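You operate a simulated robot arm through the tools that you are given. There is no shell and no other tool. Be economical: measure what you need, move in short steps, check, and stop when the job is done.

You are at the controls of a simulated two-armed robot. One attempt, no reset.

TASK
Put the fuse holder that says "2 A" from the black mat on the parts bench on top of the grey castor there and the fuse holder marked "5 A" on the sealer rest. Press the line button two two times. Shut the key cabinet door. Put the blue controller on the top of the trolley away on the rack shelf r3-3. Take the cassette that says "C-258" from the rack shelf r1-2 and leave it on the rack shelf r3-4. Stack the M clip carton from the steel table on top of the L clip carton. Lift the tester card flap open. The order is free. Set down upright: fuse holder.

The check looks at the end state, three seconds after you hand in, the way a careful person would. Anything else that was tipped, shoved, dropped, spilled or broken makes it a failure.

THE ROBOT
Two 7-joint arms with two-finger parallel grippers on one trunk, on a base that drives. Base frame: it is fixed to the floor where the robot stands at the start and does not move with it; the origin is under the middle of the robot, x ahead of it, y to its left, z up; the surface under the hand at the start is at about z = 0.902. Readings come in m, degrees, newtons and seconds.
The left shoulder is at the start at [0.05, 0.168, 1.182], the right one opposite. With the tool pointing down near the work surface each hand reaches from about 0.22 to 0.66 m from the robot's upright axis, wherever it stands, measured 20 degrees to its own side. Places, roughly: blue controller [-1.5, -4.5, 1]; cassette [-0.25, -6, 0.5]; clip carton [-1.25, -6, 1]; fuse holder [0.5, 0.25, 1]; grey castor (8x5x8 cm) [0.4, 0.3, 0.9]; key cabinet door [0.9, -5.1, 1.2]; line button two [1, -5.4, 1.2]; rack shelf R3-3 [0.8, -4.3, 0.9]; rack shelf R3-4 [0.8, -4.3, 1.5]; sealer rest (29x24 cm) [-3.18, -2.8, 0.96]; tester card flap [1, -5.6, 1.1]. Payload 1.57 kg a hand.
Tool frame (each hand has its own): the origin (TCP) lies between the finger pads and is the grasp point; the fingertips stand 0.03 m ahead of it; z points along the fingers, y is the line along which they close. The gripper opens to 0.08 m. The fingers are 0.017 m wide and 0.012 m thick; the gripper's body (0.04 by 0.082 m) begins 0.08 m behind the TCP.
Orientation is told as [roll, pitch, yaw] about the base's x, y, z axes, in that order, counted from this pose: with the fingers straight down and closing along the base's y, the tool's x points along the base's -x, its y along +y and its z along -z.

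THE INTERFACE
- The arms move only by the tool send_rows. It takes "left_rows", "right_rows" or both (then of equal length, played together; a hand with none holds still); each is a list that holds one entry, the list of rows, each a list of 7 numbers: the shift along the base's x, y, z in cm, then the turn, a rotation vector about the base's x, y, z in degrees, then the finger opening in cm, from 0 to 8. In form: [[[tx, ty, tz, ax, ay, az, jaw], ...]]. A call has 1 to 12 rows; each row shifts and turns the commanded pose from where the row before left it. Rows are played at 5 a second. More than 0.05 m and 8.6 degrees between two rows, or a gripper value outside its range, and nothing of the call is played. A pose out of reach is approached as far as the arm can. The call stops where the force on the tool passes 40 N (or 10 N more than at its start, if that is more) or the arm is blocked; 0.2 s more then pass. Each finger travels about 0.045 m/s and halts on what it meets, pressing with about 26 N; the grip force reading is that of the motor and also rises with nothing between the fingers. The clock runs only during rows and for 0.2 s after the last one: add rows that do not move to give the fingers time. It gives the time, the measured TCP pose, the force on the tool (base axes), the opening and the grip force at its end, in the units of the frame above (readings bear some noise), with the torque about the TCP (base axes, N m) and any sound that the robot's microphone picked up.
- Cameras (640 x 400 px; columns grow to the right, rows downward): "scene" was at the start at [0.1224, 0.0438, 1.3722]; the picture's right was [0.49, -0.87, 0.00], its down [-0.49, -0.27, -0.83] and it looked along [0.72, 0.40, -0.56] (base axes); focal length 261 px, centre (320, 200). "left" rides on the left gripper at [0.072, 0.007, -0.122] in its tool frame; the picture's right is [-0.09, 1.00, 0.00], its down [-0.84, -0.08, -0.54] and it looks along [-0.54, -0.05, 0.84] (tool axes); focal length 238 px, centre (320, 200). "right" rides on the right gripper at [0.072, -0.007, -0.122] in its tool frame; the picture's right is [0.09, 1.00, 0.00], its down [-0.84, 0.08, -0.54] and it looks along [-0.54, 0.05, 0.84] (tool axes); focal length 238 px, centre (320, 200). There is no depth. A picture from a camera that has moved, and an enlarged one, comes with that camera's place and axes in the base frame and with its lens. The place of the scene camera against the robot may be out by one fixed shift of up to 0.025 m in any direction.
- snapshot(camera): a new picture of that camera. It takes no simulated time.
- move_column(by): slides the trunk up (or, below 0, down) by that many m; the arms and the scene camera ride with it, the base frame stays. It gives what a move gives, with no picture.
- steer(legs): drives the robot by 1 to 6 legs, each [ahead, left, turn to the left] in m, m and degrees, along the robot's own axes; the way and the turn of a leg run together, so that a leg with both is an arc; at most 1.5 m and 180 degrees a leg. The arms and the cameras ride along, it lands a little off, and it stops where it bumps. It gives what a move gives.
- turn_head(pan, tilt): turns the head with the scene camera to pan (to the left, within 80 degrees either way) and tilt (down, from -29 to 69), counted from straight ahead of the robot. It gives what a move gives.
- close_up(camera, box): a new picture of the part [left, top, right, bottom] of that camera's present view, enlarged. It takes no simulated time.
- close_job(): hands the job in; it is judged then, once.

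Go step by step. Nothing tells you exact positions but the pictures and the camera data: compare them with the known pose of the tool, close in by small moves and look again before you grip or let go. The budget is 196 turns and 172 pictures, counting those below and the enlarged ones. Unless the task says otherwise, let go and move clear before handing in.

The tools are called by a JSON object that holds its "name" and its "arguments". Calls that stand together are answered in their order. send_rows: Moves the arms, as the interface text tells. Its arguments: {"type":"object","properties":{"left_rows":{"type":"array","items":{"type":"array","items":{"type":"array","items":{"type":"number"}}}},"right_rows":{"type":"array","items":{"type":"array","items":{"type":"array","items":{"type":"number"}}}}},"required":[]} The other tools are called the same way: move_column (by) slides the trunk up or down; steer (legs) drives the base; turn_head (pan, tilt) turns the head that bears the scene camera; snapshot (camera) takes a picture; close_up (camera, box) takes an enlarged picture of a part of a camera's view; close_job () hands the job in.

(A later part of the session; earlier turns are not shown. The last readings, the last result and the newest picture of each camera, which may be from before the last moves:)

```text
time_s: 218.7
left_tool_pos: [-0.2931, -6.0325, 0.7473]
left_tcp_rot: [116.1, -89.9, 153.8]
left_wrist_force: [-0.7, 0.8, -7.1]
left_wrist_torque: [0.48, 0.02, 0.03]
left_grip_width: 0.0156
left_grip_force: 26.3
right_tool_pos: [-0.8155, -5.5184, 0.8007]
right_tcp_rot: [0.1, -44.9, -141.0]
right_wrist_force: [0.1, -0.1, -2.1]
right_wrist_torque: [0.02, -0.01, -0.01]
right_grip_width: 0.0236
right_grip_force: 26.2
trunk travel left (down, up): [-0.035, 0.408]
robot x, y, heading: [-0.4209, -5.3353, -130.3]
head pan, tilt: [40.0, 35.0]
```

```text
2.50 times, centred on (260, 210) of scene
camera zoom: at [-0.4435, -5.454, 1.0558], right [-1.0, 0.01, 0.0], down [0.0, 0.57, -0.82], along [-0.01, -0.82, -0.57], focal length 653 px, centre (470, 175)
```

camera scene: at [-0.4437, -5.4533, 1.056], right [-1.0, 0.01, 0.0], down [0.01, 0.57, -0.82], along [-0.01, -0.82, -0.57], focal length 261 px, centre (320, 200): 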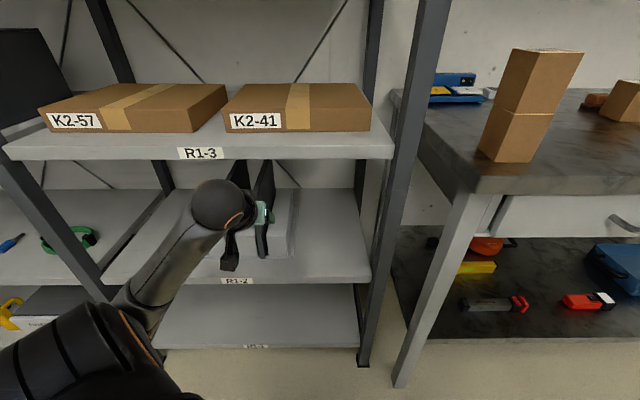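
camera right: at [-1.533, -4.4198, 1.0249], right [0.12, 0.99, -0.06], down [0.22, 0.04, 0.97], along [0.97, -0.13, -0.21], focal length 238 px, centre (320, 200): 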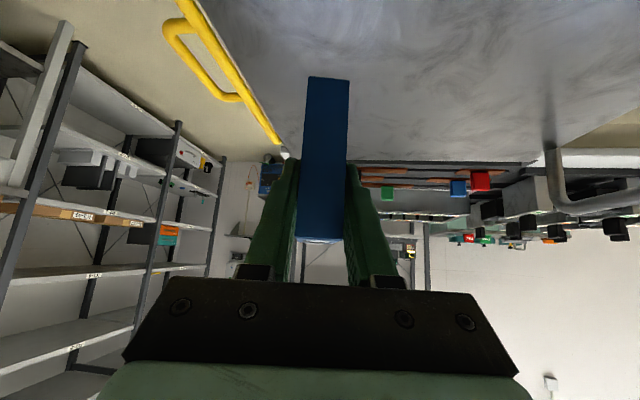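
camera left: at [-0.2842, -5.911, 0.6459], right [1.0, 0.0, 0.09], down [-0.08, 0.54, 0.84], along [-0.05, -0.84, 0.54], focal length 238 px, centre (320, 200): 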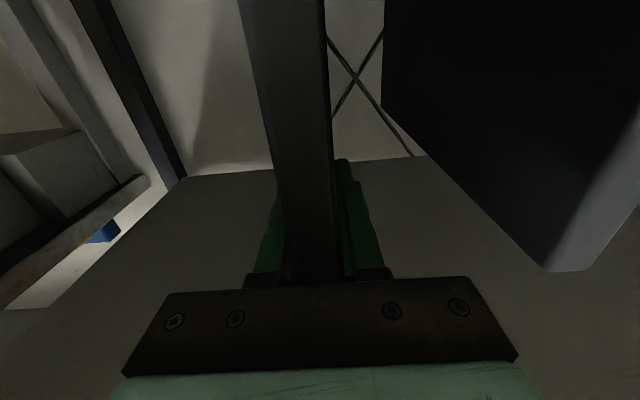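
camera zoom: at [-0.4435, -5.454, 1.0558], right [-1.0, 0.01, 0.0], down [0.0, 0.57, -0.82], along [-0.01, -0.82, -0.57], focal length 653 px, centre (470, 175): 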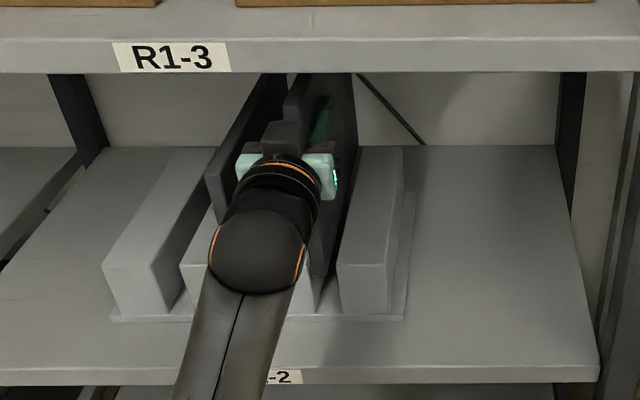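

There's about 6 cm of headroom left; lifting 2 cm more to clear the blocks fully, then backing out.

{"name": "send_rows", "arguments": {"left_rows": [[[0, 0, 1, 0, 0, 0, 0], [0, 0, 1, 0, 0, 0, 0], [0, 0, 0, 0, 0, 0, 0]]]}}

{"name": "steer", "arguments": {"legs": [[-0.229, -0.194, 0]]}}

{"name": "snapshot", "arguments": {"camera": "scene"}}

```text
time_s: 219.5
left_tool_pos: [-0.2921, -6.034, 0.7665]
left_tcp_rot: [116.0, -89.7, 154.0]
left_wrist_force: [-0.4, -0.3, -5.9]
left_wrist_torque: [0.46, 0.0, -0.04]
left_grip_width: 0.0156
left_grip_force: 26.1
right_tool_pos: [-0.8156, -5.5191, 0.7994]
right_tcp_rot: [0.1, -44.9, -140.9]
right_wrist_force: [-0.4, 0.0, -2.3]
right_wrist_torque: [0.0, -0.04, 0.05]
right_grip_width: 0.0237
right_grip_force: 25.8
trunk travel left (down, up): [-0.035, 0.408]
robot x, y, heading: [-0.4207, -5.3374, -130.4]
head pan, tilt: [40.0, 35.0]
```

```text
time_s: 221.8
left_tool_pos: [-0.2879, -5.7257, 0.7661]
left_tcp_rot: [115.8, -89.8, 154.2]
left_wrist_force: [0.2, 0.3, -7.2]
left_wrist_torque: [0.46, 0.0, 0.02]
left_grip_width: 0.0159
left_grip_force: 26.0
right_tool_pos: [-0.8116, -5.2115, 0.8001]
right_tcp_rot: [0.1, -44.8, -140.9]
right_wrist_force: [0.6, -0.7, -1.6]
right_wrist_torque: [-0.02, -0.01, 0.0]
right_grip_width: 0.0236
right_grip_force: 25.8
trunk travel left (down, up): [-0.035, 0.408]
robot x, y, heading: [-0.4179, -5.0316, -130.6]
head pan, tilt: [40.0, 35.0]
```

```text
60 pictures are left
camera scene: at [-0.4383, -5.1475, 1.0558], right [-1.0, 0.01, 0.0], down [0.0, 0.57, -0.82], along [-0.01, -0.82, -0.57], focal length 261 px, centre (320, 200)
```

scene: 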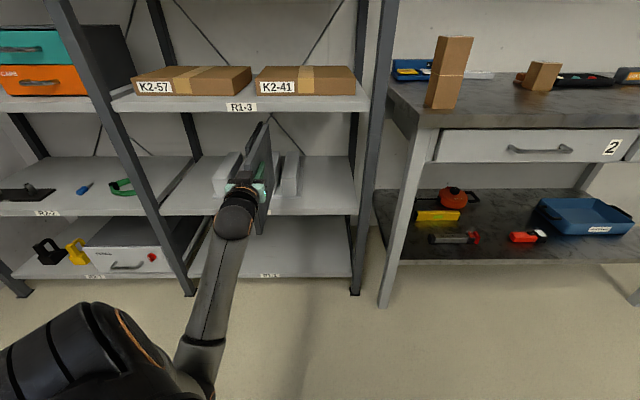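

The cassette is out. I'll back off a bit more, pull the hand in, raise the trunk, then look toward the R3 rack.

{"name": "steer", "arguments": {"legs": [[-0.076, -0.065, 0]]}}

{"name": "move_column", "arguments": {"by": 0.3}}

{"name": "turn_head", "arguments": {"pan": 79, "tilt": 25}}

{"name": "snapshot", "arguments": {"camera": "scene"}}

```text
time_s: 223.1
left_tool_pos: [-0.2898, -5.628, 0.7676]
left_tcp_rot: [103.7, -89.8, 166.2]
left_wrist_force: [0.5, -0.8, -7.9]
left_wrist_torque: [0.42, 0.01, -0.01]
left_grip_width: 0.0157
left_grip_force: 26.0
right_tool_pos: [-0.8128, -5.1118, 0.8]
right_tcp_rot: [0.2, -44.9, -141.1]
right_wrist_force: [-0.6, -0.3, -1.5]
right_wrist_torque: [0.0, -0.01, -0.02]
right_grip_width: 0.0237
right_grip_force: 26.5
trunk travel left (down, up): [-0.035, 0.408]
robot x, y, heading: [-0.4173, -4.9293, -130.7]
head pan, tilt: [40.0, 35.0]
```

```text
time_s: 226.1
left_tool_pos: [-0.2892, -5.6283, 1.0663]
left_tcp_rot: [87.8, -89.7, -177.9]
left_wrist_force: [0.0, 0.4, -6.6]
left_wrist_torque: [0.43, 0.01, -0.02]
left_grip_width: 0.016
left_grip_force: 25.9
right_tool_pos: [-0.8124, -5.1114, 1.1002]
right_tcp_rot: [0.1, -44.9, -141.0]
right_wrist_force: [0.5, -0.1, -2.6]
right_wrist_torque: [0.0, -0.05, 0.01]
right_grip_width: 0.0233
right_grip_force: 25.7
trunk travel left (down, up): [-0.335, 0.108]
robot x, y, heading: [-0.417, -4.9307, -130.5]
head pan, tilt: [40.0, 35.0]
```

```text
time_s: 227.1
left_tool_pos: [-0.2898, -5.6286, 1.0672]
left_tcp_rot: [92.5, -89.8, 177.4]
left_wrist_force: [-0.7, -0.5, -7.2]
left_wrist_torque: [0.42, 0.0, -0.01]
left_grip_width: 0.016
left_grip_force: 25.6
right_tool_pos: [-0.8128, -5.1115, 1.1003]
right_tcp_rot: [0.2, -45.0, -141.1]
right_wrist_force: [0.3, -0.1, -1.6]
right_wrist_torque: [0.01, -0.06, 0.01]
right_grip_width: 0.0236
right_grip_force: 25.8
trunk travel left (down, up): [-0.335, 0.108]
robot x, y, heading: [-0.4186, -4.9307, -130.6]
head pan, tilt: [79.0, 25.0]
```

```text
59 pictures are left
camera scene: at [-0.3813, -5.033, 1.3716], right [-0.78, -0.62, 0.0], down [-0.26, 0.33, -0.91], along [0.56, -0.71, -0.42], focal length 261 px, centre (320, 200)
```

scene: 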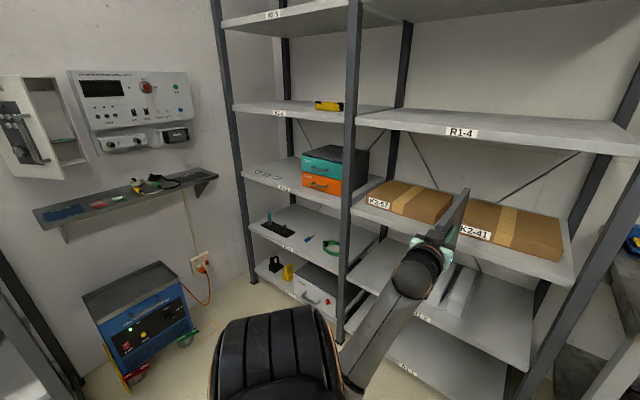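

Key cabinet, tester and button panel are on the +x wall; rack R3 is further left. I'll pull the cassette closer, then turn to face +x.

{"name": "send_rows", "arguments": {"left_rows": [[[0, 4, 0.5, 0, 0, 0, 0], [0, 4, 0.5, 0, 0, 0, 0], [0, 4, 0.5, 0, 0, 0, 0], [0, 0, 0, 0, 0, 0, 0]]]}}

{"name": "steer", "arguments": {"legs": [[0, 0, 130]]}}

{"name": "turn_head", "arguments": {"pan": 15, "tilt": 10}}

{"name": "snapshot", "arguments": {"camera": "scene"}}

```text
time_s: 228.1
left_tool_pos: [-0.2935, -5.5244, 1.0714]
left_tcp_rot: [98.1, -89.8, 171.8]
left_wrist_force: [0.4, 0.2, -7.1]
left_wrist_torque: [0.48, 0.02, -0.02]
left_grip_width: 0.0161
left_grip_force: 26.0
left hand out of reach, approached as far as the arm can: row 3
right_tool_pos: [-0.8128, -5.1121, 1.0996]
right_tcp_rot: [0.1, -44.9, -141.1]
right_wrist_force: [0.1, -0.2, -2.0]
right_wrist_torque: [0.04, -0.02, -0.03]
right_grip_width: 0.0237
right_grip_force: 26.6
trunk travel left (down, up): [-0.335, 0.108]
robot x, y, heading: [-0.4175, -4.9311, -130.8]
head pan, tilt: [79.0, 25.0]
```

```text
time_s: 233.7
left_tool_pos: [0.0028, -4.4913, 1.0711]
left_tcp_rot: [97.8, -89.8, -63.4]
left_wrist_force: [0.7, -0.1, -7.0]
left_wrist_torque: [-0.27, 0.38, -0.02]
left_grip_width: 0.0159
left_grip_force: 26.2
right_tool_pos: [-0.0444, -5.1533, 1.0999]
right_tcp_rot: [0.0, -44.9, -16.7]
right_wrist_force: [0.7, 0.5, -1.0]
right_wrist_torque: [0.01, 0.01, 0.03]
right_grip_width: 0.0235
right_grip_force: 25.6
trunk travel left (down, up): [-0.335, 0.108]
robot x, y, heading: [-0.4168, -4.9302, -6.0]
head pan, tilt: [79.0, 25.0]
```

```text
time_s: 235.1
left_tool_pos: [0.0031, -4.491, 1.0712]
left_tcp_rot: [89.5, -89.9, -55.2]
left_wrist_force: [0.0, 0.3, -7.9]
left_wrist_torque: [-0.25, 0.37, -0.02]
left_grip_width: 0.0157
left_grip_force: 25.7
right_tool_pos: [-0.0447, -5.1528, 1.1001]
right_tcp_rot: [0.0, -44.9, -16.6]
right_wrist_force: [0.8, 0.2, -1.8]
right_wrist_torque: [0.03, 0.01, 0.0]
right_grip_width: 0.024
right_grip_force: 26.8
trunk travel left (down, up): [-0.335, 0.108]
robot x, y, heading: [-0.4169, -4.9343, -6.2]
head pan, tilt: [15.0, 10.0]
```

```text
58 pictures are left
camera scene: at [-0.28, -4.9189, 1.396], right [0.15, -0.99, 0.0], down [-0.17, -0.03, -0.98], along [0.97, 0.15, -0.17], focal length 261 px, centre (320, 200)
```

scene: 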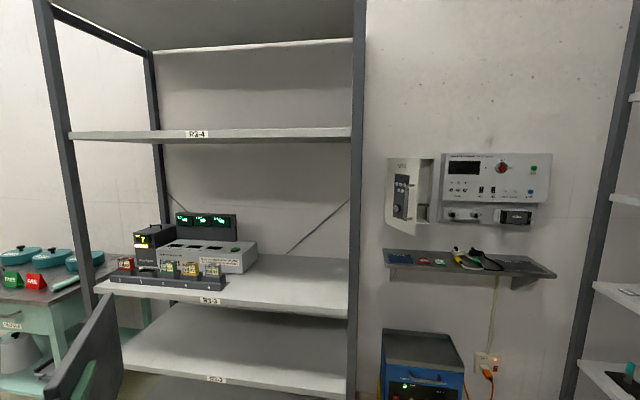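

R3-4 (z≈1.46) is empty and R3-3's right half is free. I'll raise the trunk, straighten the robot, and turn the cassette to point at the rack while lifting it.

{"name": "move_column", "arguments": {"by": 0.105}}

{"name": "steer", "arguments": {"legs": [[0, 0, 6.2]]}}

{"name": "send_rows", "arguments": {"left_rows": [[[0, -3.5, 3, 0, 0, -8.1, 0], [0, -3.5, 3, 0, 0, -8.1, 0], [0, -3.5, 3, 0, 0, -8.1, 0], [0, -3.5, 3, 0, 0, -8.1, 0], [0, -3.5, 3, 0, 0, -8.1, 0], [0, -3, 4, 0, 0, 0, 0], [0, -3, 4, 0, 0, 0, 0], [0, -3, 4, 0, 0, 0, 0], [0, 0, 4.5, 0, 0, 0, 0], [0, 0, 4.5, 0, 0, 0, 0], [0, 0, 0, 0, 0, 0, 0]]]}}

{"name": "snapshot", "arguments": {"camera": "scene"}}

```text
time_s: 236.4
left_tool_pos: [0.0039, -4.491, 1.176]
left_tcp_rot: [80.3, -89.8, -45.8]
left_wrist_force: [1.1, -0.1, -6.2]
left_wrist_torque: [-0.23, 0.38, -0.03]
left_grip_width: 0.016
left_grip_force: 25.9
right_tool_pos: [-0.0451, -5.1538, 1.2055]
right_tcp_rot: [0.1, -44.9, -16.7]
right_wrist_force: [-0.4, 0.2, -1.7]
right_wrist_torque: [0.03, 0.0, 0.01]
right_grip_width: 0.0238
right_grip_force: 25.9
trunk travel left (down, up): [-0.44, 0.003]
robot x, y, heading: [-0.4152, -4.9283, -6.2]
head pan, tilt: [15.0, 10.0]
```

```text
time_s: 237.4
left_tool_pos: [-0.0479, -4.4472, 1.1753]
left_tcp_rot: [83.3, -89.8, -42.9]
left_wrist_force: [-0.2, 0.6, -6.9]
left_wrist_torque: [-0.34, 0.38, 0.02]
left_grip_width: 0.016
left_grip_force: 26.6
right_tool_pos: [-0.0213, -5.1112, 1.2051]
right_tcp_rot: [0.1, -45.0, -10.4]
right_wrist_force: [-0.3, 1.0, -2.0]
right_wrist_torque: [0.01, 0.04, -0.01]
right_grip_width: 0.0237
right_grip_force: 26.2
trunk travel left (down, up): [-0.44, 0.003]
robot x, y, heading: [-0.4178, -4.9318, -0.1]
head pan, tilt: [15.0, 10.0]
```

```text
time_s: 239.8
left_tool_pos: [0.0254, -4.6598, 1.5149]
left_tcp_rot: [49.7, -89.8, -49.7]
left_wrist_force: [0.8, -0.6, -7.3]
left_wrist_torque: [0.0, 0.42, -0.04]
left_grip_width: 0.0162
left_grip_force: 26.2
left hand out of reach, approached as far as the arm can: row 1, 2, 3, 4, 5, 6
right_tool_pos: [-0.0227, -5.111, 1.2053]
right_tcp_rot: [0.1, -44.9, -10.3]
right_wrist_force: [-0.8, 0.2, -1.7]
right_wrist_torque: [-0.02, 0.0, 0.02]
right_grip_width: 0.024
right_grip_force: 25.8
trunk travel left (down, up): [-0.44, 0.003]
robot x, y, heading: [-0.4201, -4.9258, -0.2]
head pan, tilt: [15.0, 10.0]
```

```text
57 pictures are left
camera scene: at [-0.2815, -4.9044, 1.5009], right [0.26, -0.97, 0.0], down [-0.17, -0.05, -0.98], along [0.95, 0.26, -0.17], focal length 261 px, centre (320, 200)
```

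scene: 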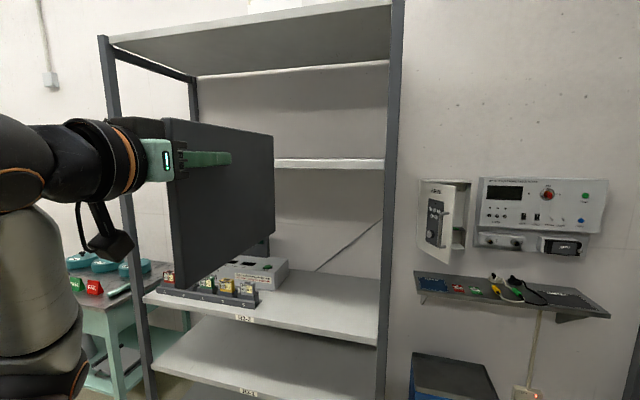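

The cassette is upright and pointing at the rack. Raising it 16 cm more, then strafing left to line up with the shelf.

{"name": "send_rows", "arguments": {"left_rows": [[[0, 0, 4, 0, 0, 0, 0], [0, 0, 4, 0, 0, 0, 0], [0, 0, 4, 0, 0, 0, 0], [0, 0, 4.5, 0, 0, 0, 0], [0, 0, 0, 0, 0, 0, 0]]]}}

{"name": "steer", "arguments": {"legs": [[0, 0.31, 0]]}}

{"name": "turn_head", "arguments": {"pan": -5, "tilt": 5}}

{"name": "snapshot", "arguments": {"camera": "scene"}}

{"name": "snapshot", "arguments": {"camera": "left"}}

```text
time_s: 241.0
left_tool_pos: [0.0257, -4.6614, 1.6833]
left_tcp_rot: [53.4, -89.8, -53.3]
left_wrist_force: [-0.3, 0.2, -7.2]
left_wrist_torque: [0.04, 0.49, -0.04]
left_grip_width: 0.0157
left_grip_force: 26.3
right_tool_pos: [-0.0212, -5.11, 1.2047]
right_tcp_rot: [0.1, -44.9, -10.4]
right_wrist_force: [0.1, 0.3, -1.0]
right_wrist_torque: [0.0, 0.01, 0.0]
right_grip_width: 0.0236
right_grip_force: 26.1
trunk travel left (down, up): [-0.44, 0.003]
robot x, y, heading: [-0.4188, -4.9312, -0.2]
head pan, tilt: [15.0, 10.0]
```

```text
time_s: 242.6
left_tool_pos: [0.0277, -4.5811, 1.6788]
left_tcp_rot: [2.2, -89.4, -1.9]
left_wrist_force: [0.2, -0.3, -6.4]
left_wrist_torque: [-0.01, 0.43, 0.05]
left_grip_width: 0.0161
left_grip_force: 26.0
right_tool_pos: [-0.0213, -5.0332, 1.2051]
right_tcp_rot: [0.0, -44.8, -10.3]
right_wrist_force: [0.0, 0.1, -2.0]
right_wrist_torque: [0.0, 0.02, 0.0]
right_grip_width: 0.0238
right_grip_force: 26.2
trunk travel left (down, up): [-0.44, 0.003]
robot x, y, heading: [-0.4152, -4.8481, 0.0]
head pan, tilt: [15.0, 10.0]
stopped in leg 1: the robot was blocked; the commanded pose is now the measured one
```

```text
time_s: 243.5
left_tool_pos: [0.0248, -4.5792, 1.6823]
left_tcp_rot: [-0.7, -89.7, 0.8]
left_wrist_force: [0.0, -0.3, -7.0]
left_wrist_torque: [0.03, 0.47, 0.06]
left_grip_width: 0.016
left_grip_force: 25.5
right_tool_pos: [-0.021, -5.032, 1.2043]
right_tcp_rot: [0.1, -44.8, -10.3]
right_wrist_force: [-0.7, 0.2, -1.6]
right_wrist_torque: [-0.01, 0.01, -0.01]
right_grip_width: 0.0237
right_grip_force: 25.7
trunk travel left (down, up): [-0.44, 0.003]
robot x, y, heading: [-0.4172, -4.8524, 0.1]
head pan, tilt: [-5.0, 5.0]
```

```text
56 pictures are left
camera scene: at [-0.2794, -4.8581, 1.5091], right [-0.09, -1.0, 0.0], down [-0.09, 0.01, -1.0], along [0.99, -0.09, -0.09], focal length 261 px, centre (320, 200)
```

scene: 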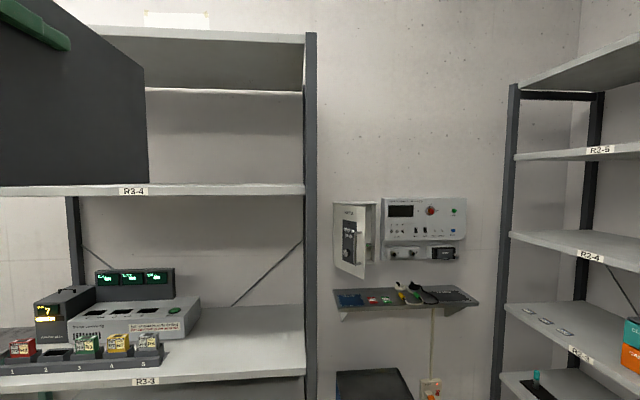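

```text
55 pictures are left
camera left: at [-0.0959, -4.5737, 1.6111], right [-0.01, 1.0, 0.09], down [-0.54, -0.08, 0.84], along [0.84, -0.05, 0.54], focal length 238 px, centre (320, 200)
```

left: 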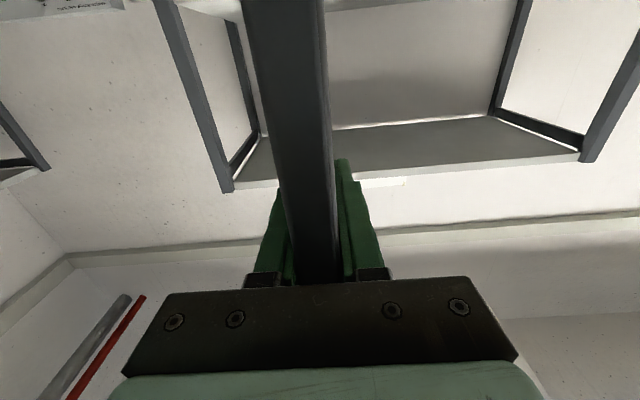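

Something (the cart) blocks me on the left back here, but y≈−4.58 is fine on R3-4 anyway. I'll raise 3 cm, move the right hand outward, and drive straight ahead.

{"name": "send_rows", "arguments": {"left_rows": [[[0, 0, 2, 0, 0, 0, 0], [0, 0, 1.5, 0, 0, 0, 0], [0, 0, 0, 0, 0, 0, 0]]], "right_rows": [[[-2, -3, 0, 0, 0, 0, 0], [-2, -3, 0, 0, 0, 0, 0], [0, 0, 0, 0, 0, 0, 0]]]}}

{"name": "steer", "arguments": {"legs": [[0, -0.02, 0], [0.4, 0, 0]]}}

{"name": "snapshot", "arguments": {"camera": "scene"}}

{"name": "turn_head", "arguments": {"pan": 35, "tilt": -5}}

{"name": "snapshot", "arguments": {"camera": "scene"}}

```text
time_s: 244.3
left_tool_pos: [0.0261, -4.5792, 1.717]
left_tcp_rot: [-0.8, -89.7, 1.1]
left_wrist_force: [0.3, 0.7, -7.1]
left_wrist_torque: [-0.03, 0.48, -0.02]
left_grip_width: 0.0158
left_grip_force: 26.2
right_tool_pos: [-0.0277, -5.0867, 1.2228]
right_tcp_rot: [0.0, -44.8, -10.3]
right_wrist_force: [0.3, -0.2, -1.9]
right_wrist_torque: [-0.02, 0.01, 0.0]
right_grip_width: 0.0236
right_grip_force: 26.1
right hand out of reach, approached as far as the arm can: row 1, 2
trunk travel left (down, up): [-0.44, 0.003]
robot x, y, heading: [-0.4188, -4.8514, -0.1]
head pan, tilt: [-5.0, 5.0]
```

```text
time_s: 247.3
left_tool_pos: [0.4361, -4.5985, 1.716]
left_tcp_rot: [1.2, -89.7, -0.8]
left_wrist_force: [0.6, 0.0, -6.6]
left_wrist_torque: [0.02, 0.47, -0.02]
left_grip_width: 0.0158
left_grip_force: 25.9
right_tool_pos: [0.3811, -5.1073, 1.2232]
right_tcp_rot: [0.1, -44.8, -10.2]
right_wrist_force: [0.1, -0.1, -1.5]
right_wrist_torque: [-0.01, 0.06, 0.01]
right_grip_width: 0.0236
right_grip_force: 25.9
trunk travel left (down, up): [-0.44, 0.003]
robot x, y, heading: [-0.0061, -4.8732, -0.3]
head pan, tilt: [-5.0, 5.0]
```

```text
54 pictures are left
camera scene: at [0.1309, -4.8785, 1.509], right [-0.09, -1.0, 0.0], down [-0.09, 0.01, -1.0], along [0.99, -0.09, -0.09], focal length 261 px, centre (320, 200)
```

scene: 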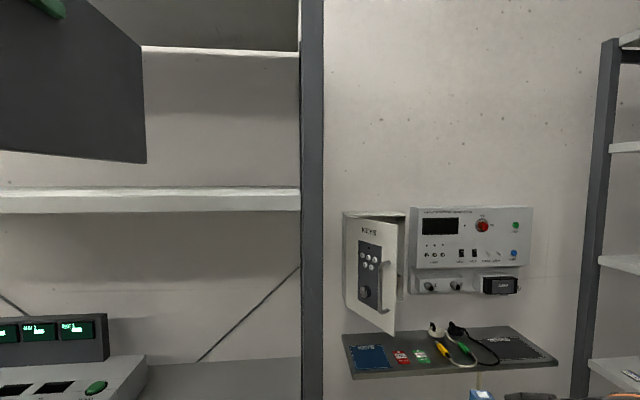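

```text
time_s: 248.3
left_tool_pos: [0.435, -4.5982, 1.7175]
left_tcp_rot: [1.4, -89.8, -1.0]
left_wrist_force: [0.1, -0.1, -7.3]
left_wrist_torque: [0.0, 0.46, -0.03]
left_grip_width: 0.016
left_grip_force: 26.5
right_tool_pos: [0.382, -5.1076, 1.223]
right_tcp_rot: [0.1, -44.8, -10.3]
right_wrist_force: [0.5, -0.6, -2.3]
right_wrist_torque: [0.01, 0.0, 0.0]
right_grip_width: 0.0238
right_grip_force: 25.9
trunk travel left (down, up): [-0.44, 0.003]
robot x, y, heading: [-0.0072, -4.8714, -0.2]
head pan, tilt: [35.0, -5.0]
```

```text
53 pictures are left
camera scene: at [0.1107, -4.8203, 1.5247], right [0.57, -0.82, 0.0], down [0.07, 0.05, -1.0], along [0.82, 0.57, 0.09], focal length 261 px, centre (320, 200)
```

scene: 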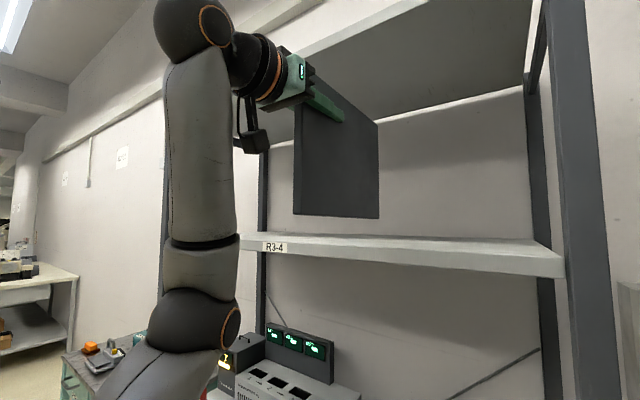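

Recomputed: the rack front is at x≈0.62, shelf R3-4 top ≈1.485. I'll roll ahead 0.17 m, then reach the cassette in over the shelf.

{"name": "steer", "arguments": {"legs": [[0.17, 0, 0]]}}

{"name": "send_rows", "arguments": {"left_rows": [[[4, 0, 0, 0, 0, 0, 0], [4, 0, 0, 0, 0, 0, 0], [4, 0, 0, 0, 0, 0, 0], [0, 0, 0, 0, 0, 0, 0]]]}}

{"name": "snapshot", "arguments": {"camera": "scene"}}

{"name": "snapshot", "arguments": {"camera": "left"}}

```text
time_s: 249.8
left_tool_pos: [0.6093, -4.6018, 1.716]
left_tcp_rot: [1.5, -89.8, -1.4]
left_wrist_force: [0.9, 0.3, -7.3]
left_wrist_torque: [-0.03, 0.47, 0.0]
left_grip_width: 0.0158
left_grip_force: 26.0
right_tool_pos: [0.553, -5.1088, 1.2234]
right_tcp_rot: [0.0, -44.9, -10.5]
right_wrist_force: [-0.2, 0.1, -2.1]
right_wrist_torque: [0.02, 0.04, -0.02]
right_grip_width: 0.024
right_grip_force: 27.0
trunk travel left (down, up): [-0.44, 0.003]
robot x, y, heading: [0.1663, -4.8711, -0.0]
head pan, tilt: [35.0, -5.0]
```

```text
time_s: 250.8
left_tool_pos: [0.7291, -4.6037, 1.7161]
left_tcp_rot: [5.2, -89.7, -5.2]
left_wrist_force: [0.0, 0.5, -6.8]
left_wrist_torque: [-0.01, 0.47, 0.03]
left_grip_width: 0.016
left_grip_force: 26.1
right_tool_pos: [0.5515, -5.1083, 1.2233]
right_tcp_rot: [0.0, -44.8, -10.6]
right_wrist_force: [0.0, -0.1, -2.2]
right_wrist_torque: [-0.02, 0.0, 0.01]
right_grip_width: 0.0235
right_grip_force: 26.0
trunk travel left (down, up): [-0.44, 0.003]
robot x, y, heading: [0.1671, -4.872, 0.0]
head pan, tilt: [35.0, -5.0]
```

```text
52 pictures are left
camera scene: at [0.282, -4.8209, 1.5248], right [0.57, -0.82, 0.0], down [0.07, 0.05, -1.0], along [0.82, 0.57, 0.09], focal length 261 px, centre (320, 200)
```

scene: 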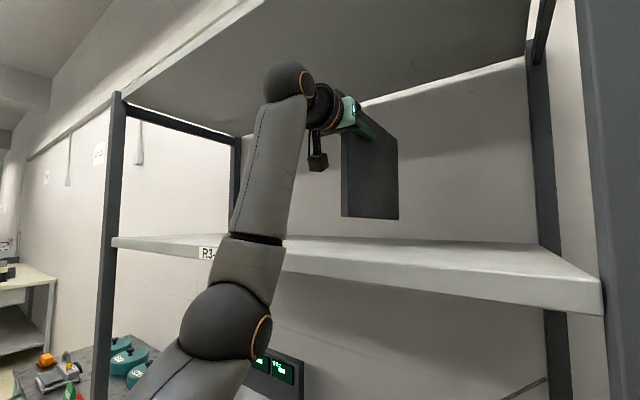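

```text
51 pictures are left
camera left: at [0.6077, -4.5964, 1.6455], right [0.0, 1.0, 0.09], down [-0.54, -0.08, 0.84], along [0.84, -0.05, 0.54], focal length 238 px, centre (320, 200)
```

left: 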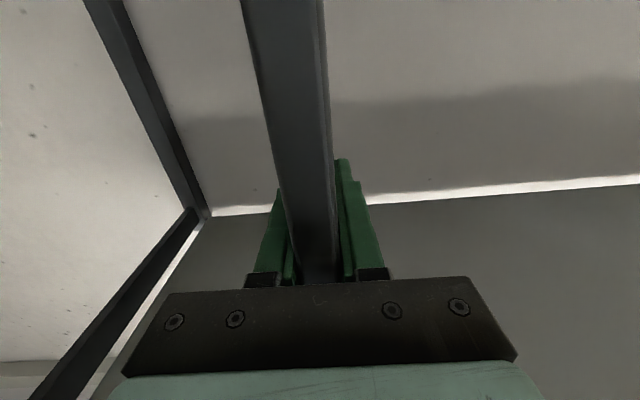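

Cassette is over the shelf. Lowering toward contact (expected near TCP z≈1.65).

{"name": "send_rows", "arguments": {"left_rows": [[[0, 0, -2, 0, 0, 0, 0], [0, 0, -2, 0, 0, 0, 0], [0, 0, -0.8, 0, 0, 0, 0], [0, 0, 0, 0, 0, 0, 0]]]}}

{"name": "close_up", "arguments": {"camera": "scene", "box": [260, 120, 460, 280]}}

```text
time_s: 251.8
left_tool_pos: [0.7302, -4.6026, 1.6688]
left_tcp_rot: [-2.1, -89.8, 2.2]
left_wrist_force: [-0.4, 0.5, -6.7]
left_wrist_torque: [0.01, 0.5, -0.02]
left_grip_width: 0.0158
left_grip_force: 25.3
right_tool_pos: [0.5515, -5.11, 1.2228]
right_tcp_rot: [0.1, -44.7, -10.6]
right_wrist_force: [0.1, -0.1, -2.1]
right_wrist_torque: [-0.03, -0.02, -0.01]
right_grip_width: 0.0237
right_grip_force: 26.2
trunk travel left (down, up): [-0.44, 0.003]
robot x, y, heading: [0.1639, -4.8745, -0.3]
head pan, tilt: [35.0, -5.0]
```

```text
2.50 times, centred on (360, 200) of scene
camera zoom: at [0.2827, -4.8211, 1.5247], right [0.57, -0.82, 0.0], down [0.07, 0.05, -1.0], along [0.82, 0.57, 0.09], focal length 653 px, centre (220, 200)
```

zoom: 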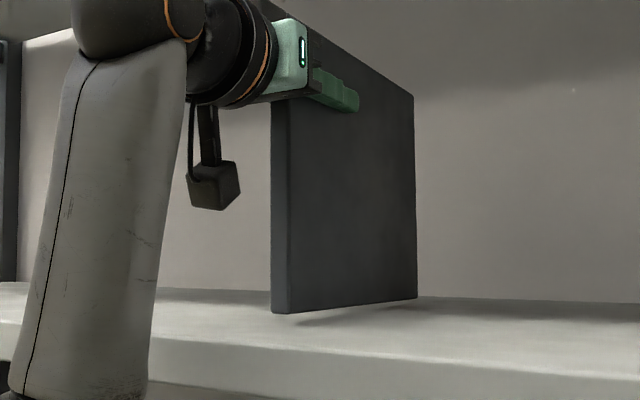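

{"name": "send_rows", "arguments": {"left_rows": [[[0, 0, -0.8, 0, 0, 0, 0], [0, 0, -0.3, 0, 0, 0, 0], [0, 0, 0, 0, 0, 0, 0]]]}}

{"name": "send_rows", "arguments": {"left_rows": [[[0, 0, -0.3, 0, 0, 0, 0], [0, 0, 0, 0, 0, 0, 0]]]}}

{"name": "close_up", "arguments": {"camera": "scene", "box": [260, 120, 460, 280]}}

```text
time_s: 252.6
left_tool_pos: [0.7271, -4.6029, 1.6622]
left_tcp_rot: [176.3, -89.9, -176.1]
left_wrist_force: [4.1, 1.2, 9.3]
left_wrist_torque: [0.08, -0.67, -0.23]
left_grip_width: 0.0158
left_grip_force: 25.8
right_tool_pos: [0.5513, -5.1098, 1.2228]
right_tcp_rot: [0.1, -44.8, -10.6]
right_wrist_force: [-0.1, -0.3, -1.3]
right_wrist_torque: [0.01, 0.04, 0.02]
right_grip_width: 0.0241
right_grip_force: 26.3
trunk travel left (down, up): [-0.44, 0.003]
robot x, y, heading: [0.1647, -4.8701, -0.4]
head pan, tilt: [35.0, -5.0]
```

```text
time_s: 253.2
left_tool_pos: [0.7268, -4.6029, 1.6582]
left_tcp_rot: [173.0, -89.7, -172.8]
left_wrist_force: [6.1, 3.1, 22.1]
left_wrist_torque: [0.31, 0.41, -0.04]
left_grip_width: 0.016
left_grip_force: 26.2
right_tool_pos: [0.5509, -5.1095, 1.2239]
right_tcp_rot: [0.2, -44.8, -10.7]
right_wrist_force: [0.4, -0.2, -1.7]
right_wrist_torque: [0.03, 0.02, 0.02]
right_grip_width: 0.0236
right_grip_force: 26.0
trunk travel left (down, up): [-0.44, 0.003]
robot x, y, heading: [0.1692, -4.8709, -0.2]
head pan, tilt: [35.0, -5.0]
```

```text
2.50 times, centred on (360, 200) of scene
camera zoom: at [0.2809, -4.822, 1.5251], right [0.57, -0.82, 0.0], down [0.07, 0.05, -1.0], along [0.82, 0.57, 0.09], focal length 653 px, centre (220, 200)
```

zoom: 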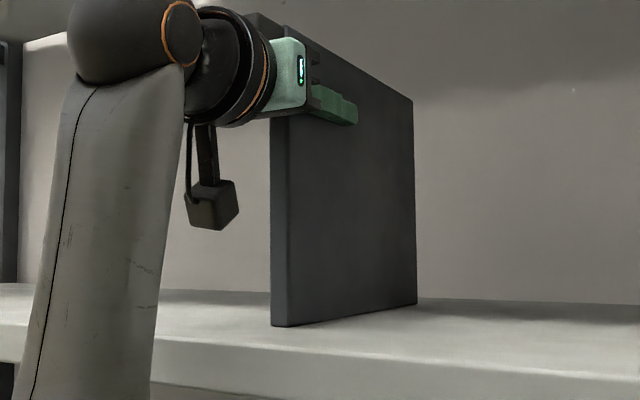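

Full contact with the shelf. Relieving the press and reading the load before release.

{"name": "send_rows", "arguments": {"left_rows": [[[0, 0, 0.2, 0, 0, 0, 0], [0, 0, 0, 0, 0, 0, 0]]]}}

```text
time_s: 253.8
left_tool_pos: [0.7279, -4.6031, 1.6571]
left_tcp_rot: [5.9, -89.6, -5.7]
left_wrist_force: [-3.5, 0.7, 2.9]
left_wrist_torque: [0.07, -0.98, 0.16]
left_grip_width: 0.0158
left_grip_force: 25.6
right_tool_pos: [0.5508, -5.1107, 1.2238]
right_tcp_rot: [0.2, -45.0, -10.5]
right_wrist_force: [0.6, -0.3, -1.7]
right_wrist_torque: [0.03, 0.04, 0.01]
right_grip_width: 0.0237
right_grip_force: 26.2
trunk travel left (down, up): [-0.44, 0.003]
robot x, y, heading: [0.1662, -4.8699, -0.5]
head pan, tilt: [35.0, -5.0]
```

{"name": "send_rows", "arguments": {"left_rows": [[[0, 0, 0, 0, 0, 0, 1.3], [0, 0, 0, 0, 0, 0, 1.6], [0, 0, 0, 0, 0, 0, 1.8], [0, 0, 0, 0, 0, 0, 2.2], [0, 0, 0, 0, 0, 0, 2.8], [0, 0, 0, 0, 0, 0, 3.6], [0, 0, 0, 0, 0, 0, 4.4]]]}}

{"name": "close_up", "arguments": {"camera": "scene", "box": [260, 120, 460, 280]}}

{"name": "snapshot", "arguments": {"camera": "left"}}

```text
time_s: 255.4
left_tool_pos: [0.7288, -4.6018, 1.6591]
left_tcp_rot: [6.3, -89.8, -6.3]
left_wrist_force: [-0.5, -0.2, -0.4]
left_wrist_torque: [-0.02, 0.02, -0.03]
left_grip_width: 0.0442
left_grip_force: 0.1
right_tool_pos: [0.5523, -5.11, 1.2239]
right_tcp_rot: [0.1, -44.8, -10.7]
right_wrist_force: [0.5, -0.4, -2.0]
right_wrist_torque: [-0.02, 0.05, 0.0]
right_grip_width: 0.0234
right_grip_force: 26.2
trunk travel left (down, up): [-0.44, 0.003]
robot x, y, heading: [0.1633, -4.8685, 0.1]
head pan, tilt: [35.0, -5.0]
```

```text
2.50 times, centred on (360, 200) of scene
camera zoom: at [0.2818, -4.8215, 1.5249], right [0.57, -0.82, 0.0], down [0.07, 0.05, -1.0], along [0.82, 0.57, 0.09], focal length 653 px, centre (220, 200)
```

zoom: 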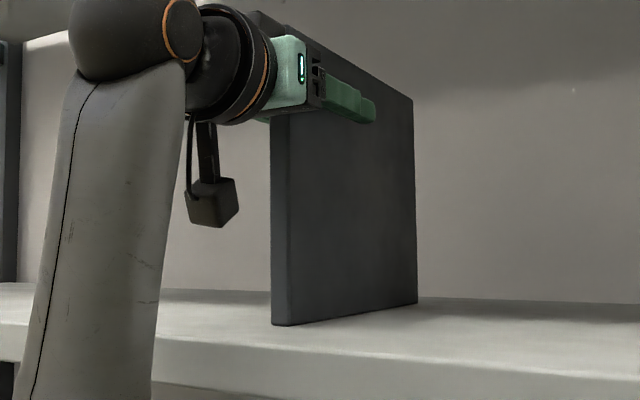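

```text
47 pictures are left
camera left: at [0.6063, -4.5954, 1.5874], right [0.0, 1.0, 0.09], down [-0.54, -0.08, 0.84], along [0.84, -0.05, 0.54], focal length 238 px, centre (320, 200)
```

left: 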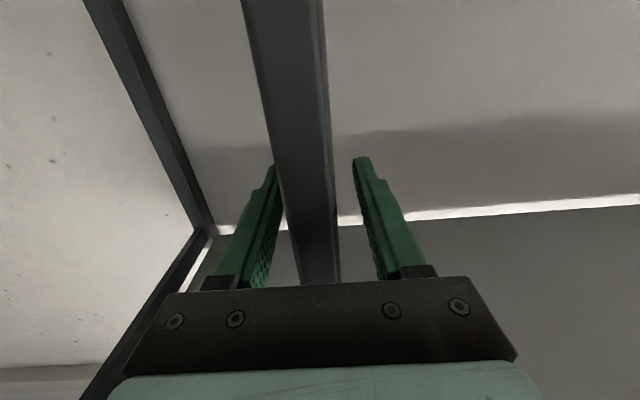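

The cassette stands by itself. Opening further and withdrawing straight back.

{"name": "send_rows", "arguments": {"left_rows": [[[0, 0, 0, 0, 0, 0, 5.5], [0, 0, 0, 0, 0, 0, 6.5], [-2, 0, 0, 0, 0, 0, 6.5], [-4, 0, 0, 0, 0, 0, 6.5], [-4.5, 0, 0, 0, 0, 0, 6.5], [-4.5, 0, 0, 0, 0, 0, 6.5], [0, 0, 0, 0, 0, 0, 6.5]]]}}

{"name": "snapshot", "arguments": {"camera": "scene"}}

```text
time_s: 257.0
left_tool_pos: [0.5771, -4.6023, 1.6576]
left_tcp_rot: [3.7, -89.6, -3.5]
left_wrist_force: [0.6, -0.2, 0.4]
left_wrist_torque: [0.01, 0.03, 0.01]
left_grip_width: 0.065
left_grip_force: 0.1
right_tool_pos: [0.5528, -5.1098, 1.2233]
right_tcp_rot: [0.1, -44.8, -10.6]
right_wrist_force: [-0.7, 0.0, -1.5]
right_wrist_torque: [0.02, 0.0, 0.02]
right_grip_width: 0.0238
right_grip_force: 26.0
trunk travel left (down, up): [-0.44, 0.003]
robot x, y, heading: [0.165, -4.8725, -0.3]
head pan, tilt: [35.0, -5.0]
```

```text
46 pictures are left
camera scene: at [0.2825, -4.8216, 1.5248], right [0.57, -0.82, 0.0], down [0.07, 0.05, -1.0], along [0.82, 0.57, 0.09], focal length 261 px, centre (320, 200)
```

scene: 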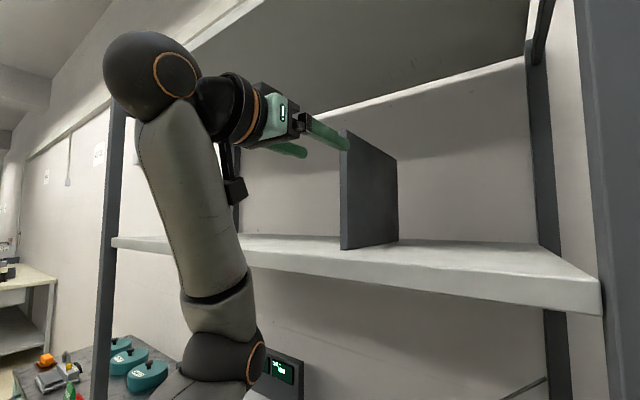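

Cassette is done. Pulling the left hand back and checking my left side before strafing toward the free part of R3-3.

{"name": "send_rows", "arguments": {"left_rows": [[[-4.5, 0, 0, 0, 0, 0, 5], [-4.5, 0, -1, 0, 0, 0, 4], [-3, 0, -2, 0, 0, 0, 3], [0, 0, 0, 0, 0, 0, 3]]]}}

{"name": "turn_head", "arguments": {"pan": 79, "tilt": 45}}

{"name": "snapshot", "arguments": {"camera": "scene"}}

```text
time_s: 258.0
left_tool_pos: [0.4554, -4.6026, 1.6279]
left_tcp_rot: [7.2, -89.8, -7.1]
left_wrist_force: [0.5, -0.1, 0.4]
left_wrist_torque: [-0.01, 0.0, 0.01]
left_grip_width: 0.0297
left_grip_force: 0.0
right_tool_pos: [0.5522, -5.1088, 1.2226]
right_tcp_rot: [0.0, -44.8, -10.6]
right_wrist_force: [0.0, -0.1, -1.6]
right_wrist_torque: [0.02, 0.05, -0.03]
right_grip_width: 0.0238
right_grip_force: 25.9
trunk travel left (down, up): [-0.44, 0.003]
robot x, y, heading: [0.1685, -4.8739, -0.2]
head pan, tilt: [35.0, -5.0]
```

```text
time_s: 259.2
left_tool_pos: [0.4547, -4.6009, 1.6296]
left_tcp_rot: [6.6, -89.8, -6.5]
left_wrist_force: [0.1, 0.1, -0.2]
left_wrist_torque: [0.01, -0.01, 0.0]
left_grip_width: 0.0297
left_grip_force: 0.1
right_tool_pos: [0.5524, -5.1098, 1.2224]
right_tcp_rot: [0.2, -44.8, -10.6]
right_wrist_force: [0.1, 0.8, -2.5]
right_wrist_torque: [-0.01, 0.03, 0.03]
right_grip_width: 0.0235
right_grip_force: 26.3
trunk travel left (down, up): [-0.44, 0.003]
robot x, y, heading: [0.1631, -4.8721, -0.2]
head pan, tilt: [79.0, 45.0]
```

```text
45 pictures are left
camera scene: at [0.2259, -4.7916, 1.4462], right [0.98, -0.2, 0.0], down [-0.14, -0.69, -0.71], along [0.14, 0.69, -0.71], focal length 261 px, centre (320, 200)
```

scene: 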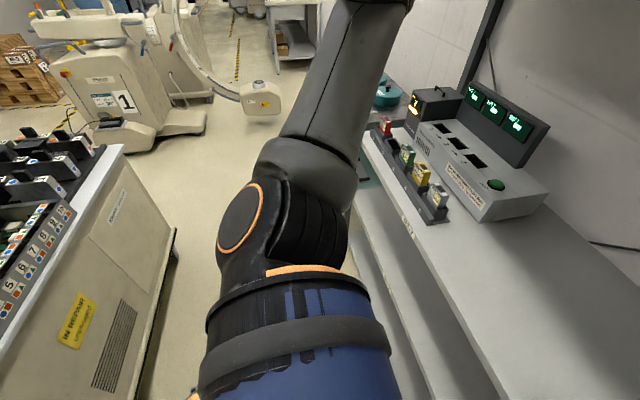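

The cart's face is at x≈−0.33, so there's room. Backing 8 cm, then strafing 0.3 m left.

{"name": "steer", "arguments": {"legs": [[-0.08, 0, 0], [0, 0.3, 0]]}}

{"name": "turn_head", "arguments": {"pan": -5, "tilt": 35}}

{"name": "snapshot", "arguments": {"camera": "scene"}}

{"name": "snapshot", "arguments": {"camera": "right"}}

```text
time_s: 263.1
left_tool_pos: [0.377, -4.3048, 1.6284]
left_tcp_rot: [5.4, -89.8, -5.6]
left_wrist_force: [0.0, -0.5, 0.8]
left_wrist_torque: [0.02, 0.0, -0.02]
left_grip_width: 0.0301
left_grip_force: 0.0
right_tool_pos: [0.4714, -4.8131, 1.2231]
right_tcp_rot: [0.0, -44.7, -10.8]
right_wrist_force: [0.2, -0.1, -2.0]
right_wrist_torque: [0.02, 0.04, 0.0]
right_grip_width: 0.024
right_grip_force: 26.4
trunk travel left (down, up): [-0.44, 0.003]
robot x, y, heading: [0.0849, -4.5731, -0.7]
head pan, tilt: [79.0, 45.0]
```

```text
time_s: 264.6
left_tool_pos: [0.3767, -4.3044, 1.6283]
left_tcp_rot: [7.8, -89.7, -7.9]
left_wrist_force: [0.3, -0.3, -0.6]
left_wrist_torque: [0.03, 0.01, -0.01]
left_grip_width: 0.03
left_grip_force: 0.0
right_tool_pos: [0.4706, -4.8134, 1.2228]
right_tcp_rot: [0.1, -44.7, -10.8]
right_wrist_force: [0.6, -0.7, -2.0]
right_wrist_torque: [-0.02, 0.03, 0.0]
right_grip_width: 0.0237
right_grip_force: 26.1
trunk travel left (down, up): [-0.44, 0.003]
robot x, y, heading: [0.0865, -4.571, -0.5]
head pan, tilt: [-5.0, 35.0]
```

```text
44 pictures are left
camera scene: at [0.2185, -4.5819, 1.461], right [-0.09, -1.0, 0.0], down [-0.57, 0.05, -0.82], along [0.82, -0.08, -0.57], focal length 261 px, centre (320, 200)
```

scene: 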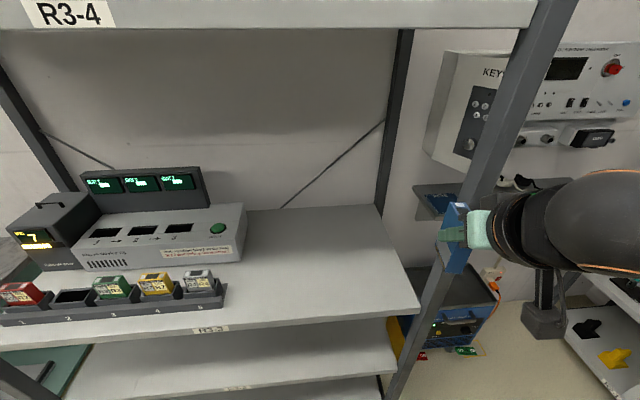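

```text
43 pictures are left
camera right: at [0.335, -4.7943, 1.259], right [0.12, 0.99, -0.06], down [0.22, 0.04, 0.97], along [0.97, -0.13, -0.22], focal length 238 px, centre (320, 200)
```

right: 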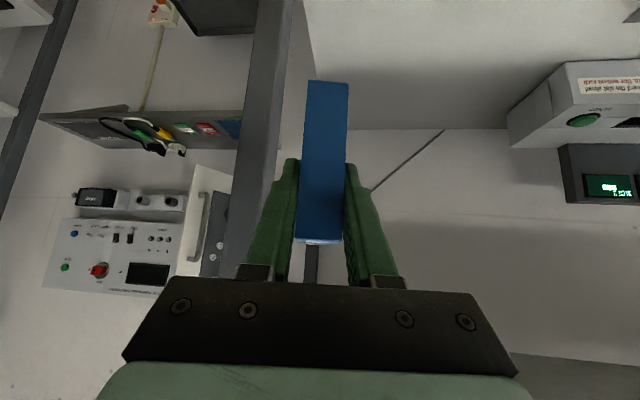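

R3-3's right part is free; its top is about z≈0.83. I'll move the right hand left, lower the trunk 0.2 m, then roll forward 0.1 m.

{"name": "send_rows", "arguments": {"right_rows": [[[0, 4, 0, 0, 0, 0, 0], [0, 4, 0, 0, 0, 0, 0], [0, 2, 0, 0, 0, 0, 0], [0, 0, 0, 0, 0, 0, 0]]]}}

{"name": "move_column", "arguments": {"by": -0.2}}

{"name": "steer", "arguments": {"legs": [[0.1, 0, 0]]}}

{"name": "snapshot", "arguments": {"camera": "right"}}

{"name": "snapshot", "arguments": {"camera": "scene"}}

```text
time_s: 265.6
left_tool_pos: [0.3765, -4.3055, 1.628]
left_tcp_rot: [12.6, -89.8, -12.8]
left_wrist_force: [-0.6, -0.2, -0.3]
left_wrist_torque: [0.0, -0.02, 0.01]
left_grip_width: 0.0301
left_grip_force: 0.1
right_tool_pos: [0.4705, -4.7138, 1.2225]
right_tcp_rot: [0.0, -44.8, -10.8]
right_wrist_force: [-0.8, -0.5, -2.3]
right_wrist_torque: [0.04, 0.04, 0.0]
right_grip_width: 0.0237
right_grip_force: 25.9
trunk travel left (down, up): [-0.44, 0.003]
robot x, y, heading: [0.0849, -4.5745, -0.8]
head pan, tilt: [-5.0, 35.0]
```

```text
time_s: 267.8
left_tool_pos: [0.376, -4.3047, 1.4274]
left_tcp_rot: [8.9, -89.8, -9.0]
left_wrist_force: [0.3, -0.1, -0.1]
left_wrist_torque: [0.01, 0.02, 0.0]
left_grip_width: 0.03
left_grip_force: 0.1
right_tool_pos: [0.4713, -4.7147, 1.0221]
right_tcp_rot: [0.2, -44.8, -10.8]
right_wrist_force: [0.4, 0.4, -1.2]
right_wrist_torque: [0.02, 0.03, 0.03]
right_grip_width: 0.0239
right_grip_force: 26.2
trunk travel left (down, up): [-0.24, 0.203]
robot x, y, heading: [0.0842, -4.5768, -0.4]
head pan, tilt: [-5.0, 35.0]
```

```text
time_s: 269.0
left_tool_pos: [0.4803, -4.3043, 1.4274]
left_tcp_rot: [6.5, -89.8, -6.4]
left_wrist_force: [-0.3, 0.3, -0.1]
left_wrist_torque: [-0.01, 0.0, 0.01]
left_grip_width: 0.0301
left_grip_force: 0.1
right_tool_pos: [0.5742, -4.7133, 1.0219]
right_tcp_rot: [0.1, -44.8, -10.7]
right_wrist_force: [0.7, 0.6, -1.9]
right_wrist_torque: [-0.01, 0.02, -0.02]
right_grip_width: 0.0237
right_grip_force: 26.1
trunk travel left (down, up): [-0.24, 0.203]
robot x, y, heading: [0.1885, -4.5768, -0.5]
head pan, tilt: [-5.0, 35.0]
```

```text
42 pictures are left
camera right: at [0.4367, -4.6956, 1.0579], right [0.12, 0.99, -0.06], down [0.22, 0.04, 0.97], along [0.97, -0.13, -0.22], focal length 238 px, centre (320, 200)
```

right: 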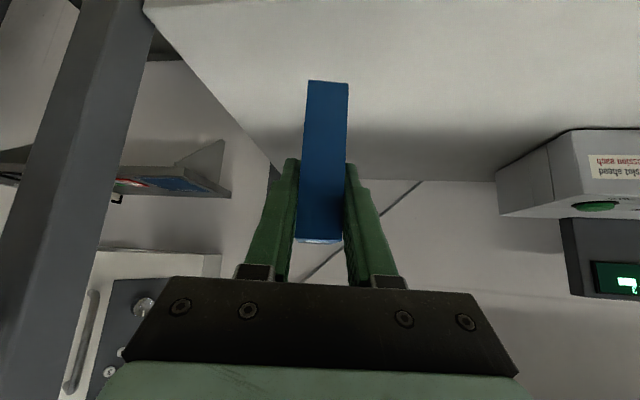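

```text
41 pictures are left
camera scene: at [0.321, -4.5824, 1.2608], right [-0.09, -1.0, 0.0], down [-0.57, 0.05, -0.82], along [0.82, -0.08, -0.57], focal length 261 px, centre (320, 200)
```

scene: 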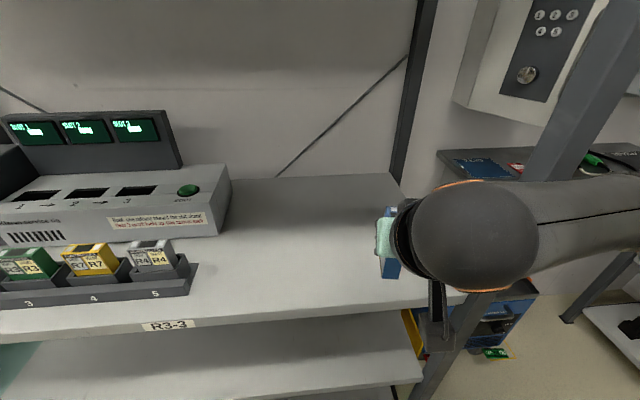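

Shelf top estimated at z≈0.845. Reaching in over the shelf and partway down.

{"name": "send_rows", "arguments": {"right_rows": [[[4.5, 0.3, 0, 0, 0, 0, 0], [4.5, 0.3, 0, 0, 0, 0, 0], [4.5, 0.4, -1.5, 0, 0, 0, 0], [2, 0, -3.5, 0, 0, 0, 0], [0, 0, -2, 0, 0, 0, 0], [0, 0, 0, 0, 0, 0, 0]]]}}

{"name": "snapshot", "arguments": {"camera": "right"}}

{"name": "snapshot", "arguments": {"camera": "scene"}}

```text
time_s: 270.4
left_tool_pos: [0.4782, -4.3048, 1.4273]
left_tcp_rot: [7.0, -89.9, -7.0]
left_wrist_force: [0.8, -0.9, -0.2]
left_wrist_torque: [0.03, 0.02, 0.0]
left_grip_width: 0.03
left_grip_force: 0.2
right_tool_pos: [0.7304, -4.7051, 0.951]
right_tcp_rot: [0.2, -44.9, -10.6]
right_wrist_force: [-0.4, 0.1, -1.5]
right_wrist_torque: [-0.03, -0.01, 0.01]
right_grip_width: 0.0237
right_grip_force: 26.2
trunk travel left (down, up): [-0.24, 0.203]
robot x, y, heading: [0.1861, -4.58, 0.0]
head pan, tilt: [-5.0, 35.0]
```

```text
40 pictures are left
camera right: at [0.5931, -4.6862, 0.9865], right [0.12, 0.99, -0.06], down [0.22, 0.04, 0.97], along [0.97, -0.13, -0.21], focal length 238 px, centre (320, 200)
```

right: 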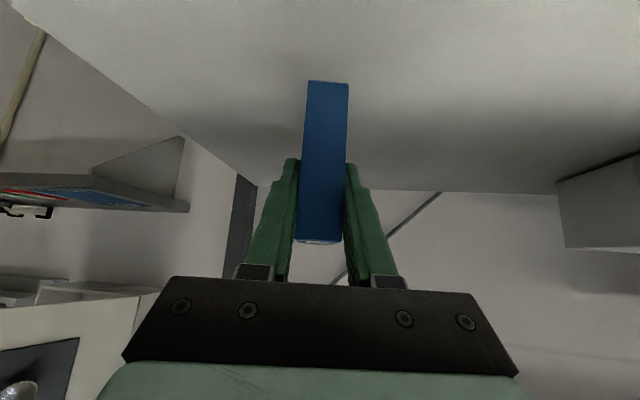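

```text
39 pictures are left
camera scene: at [0.3203, -4.5823, 1.261], right [-0.09, -1.0, 0.0], down [-0.57, 0.05, -0.82], along [0.82, -0.08, -0.57], focal length 261 px, centre (320, 200)
```

scene: 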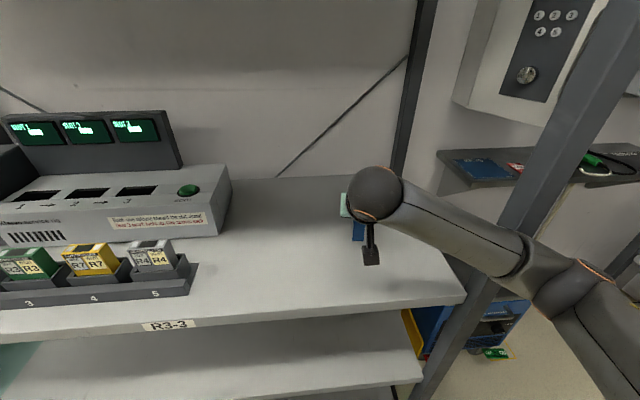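

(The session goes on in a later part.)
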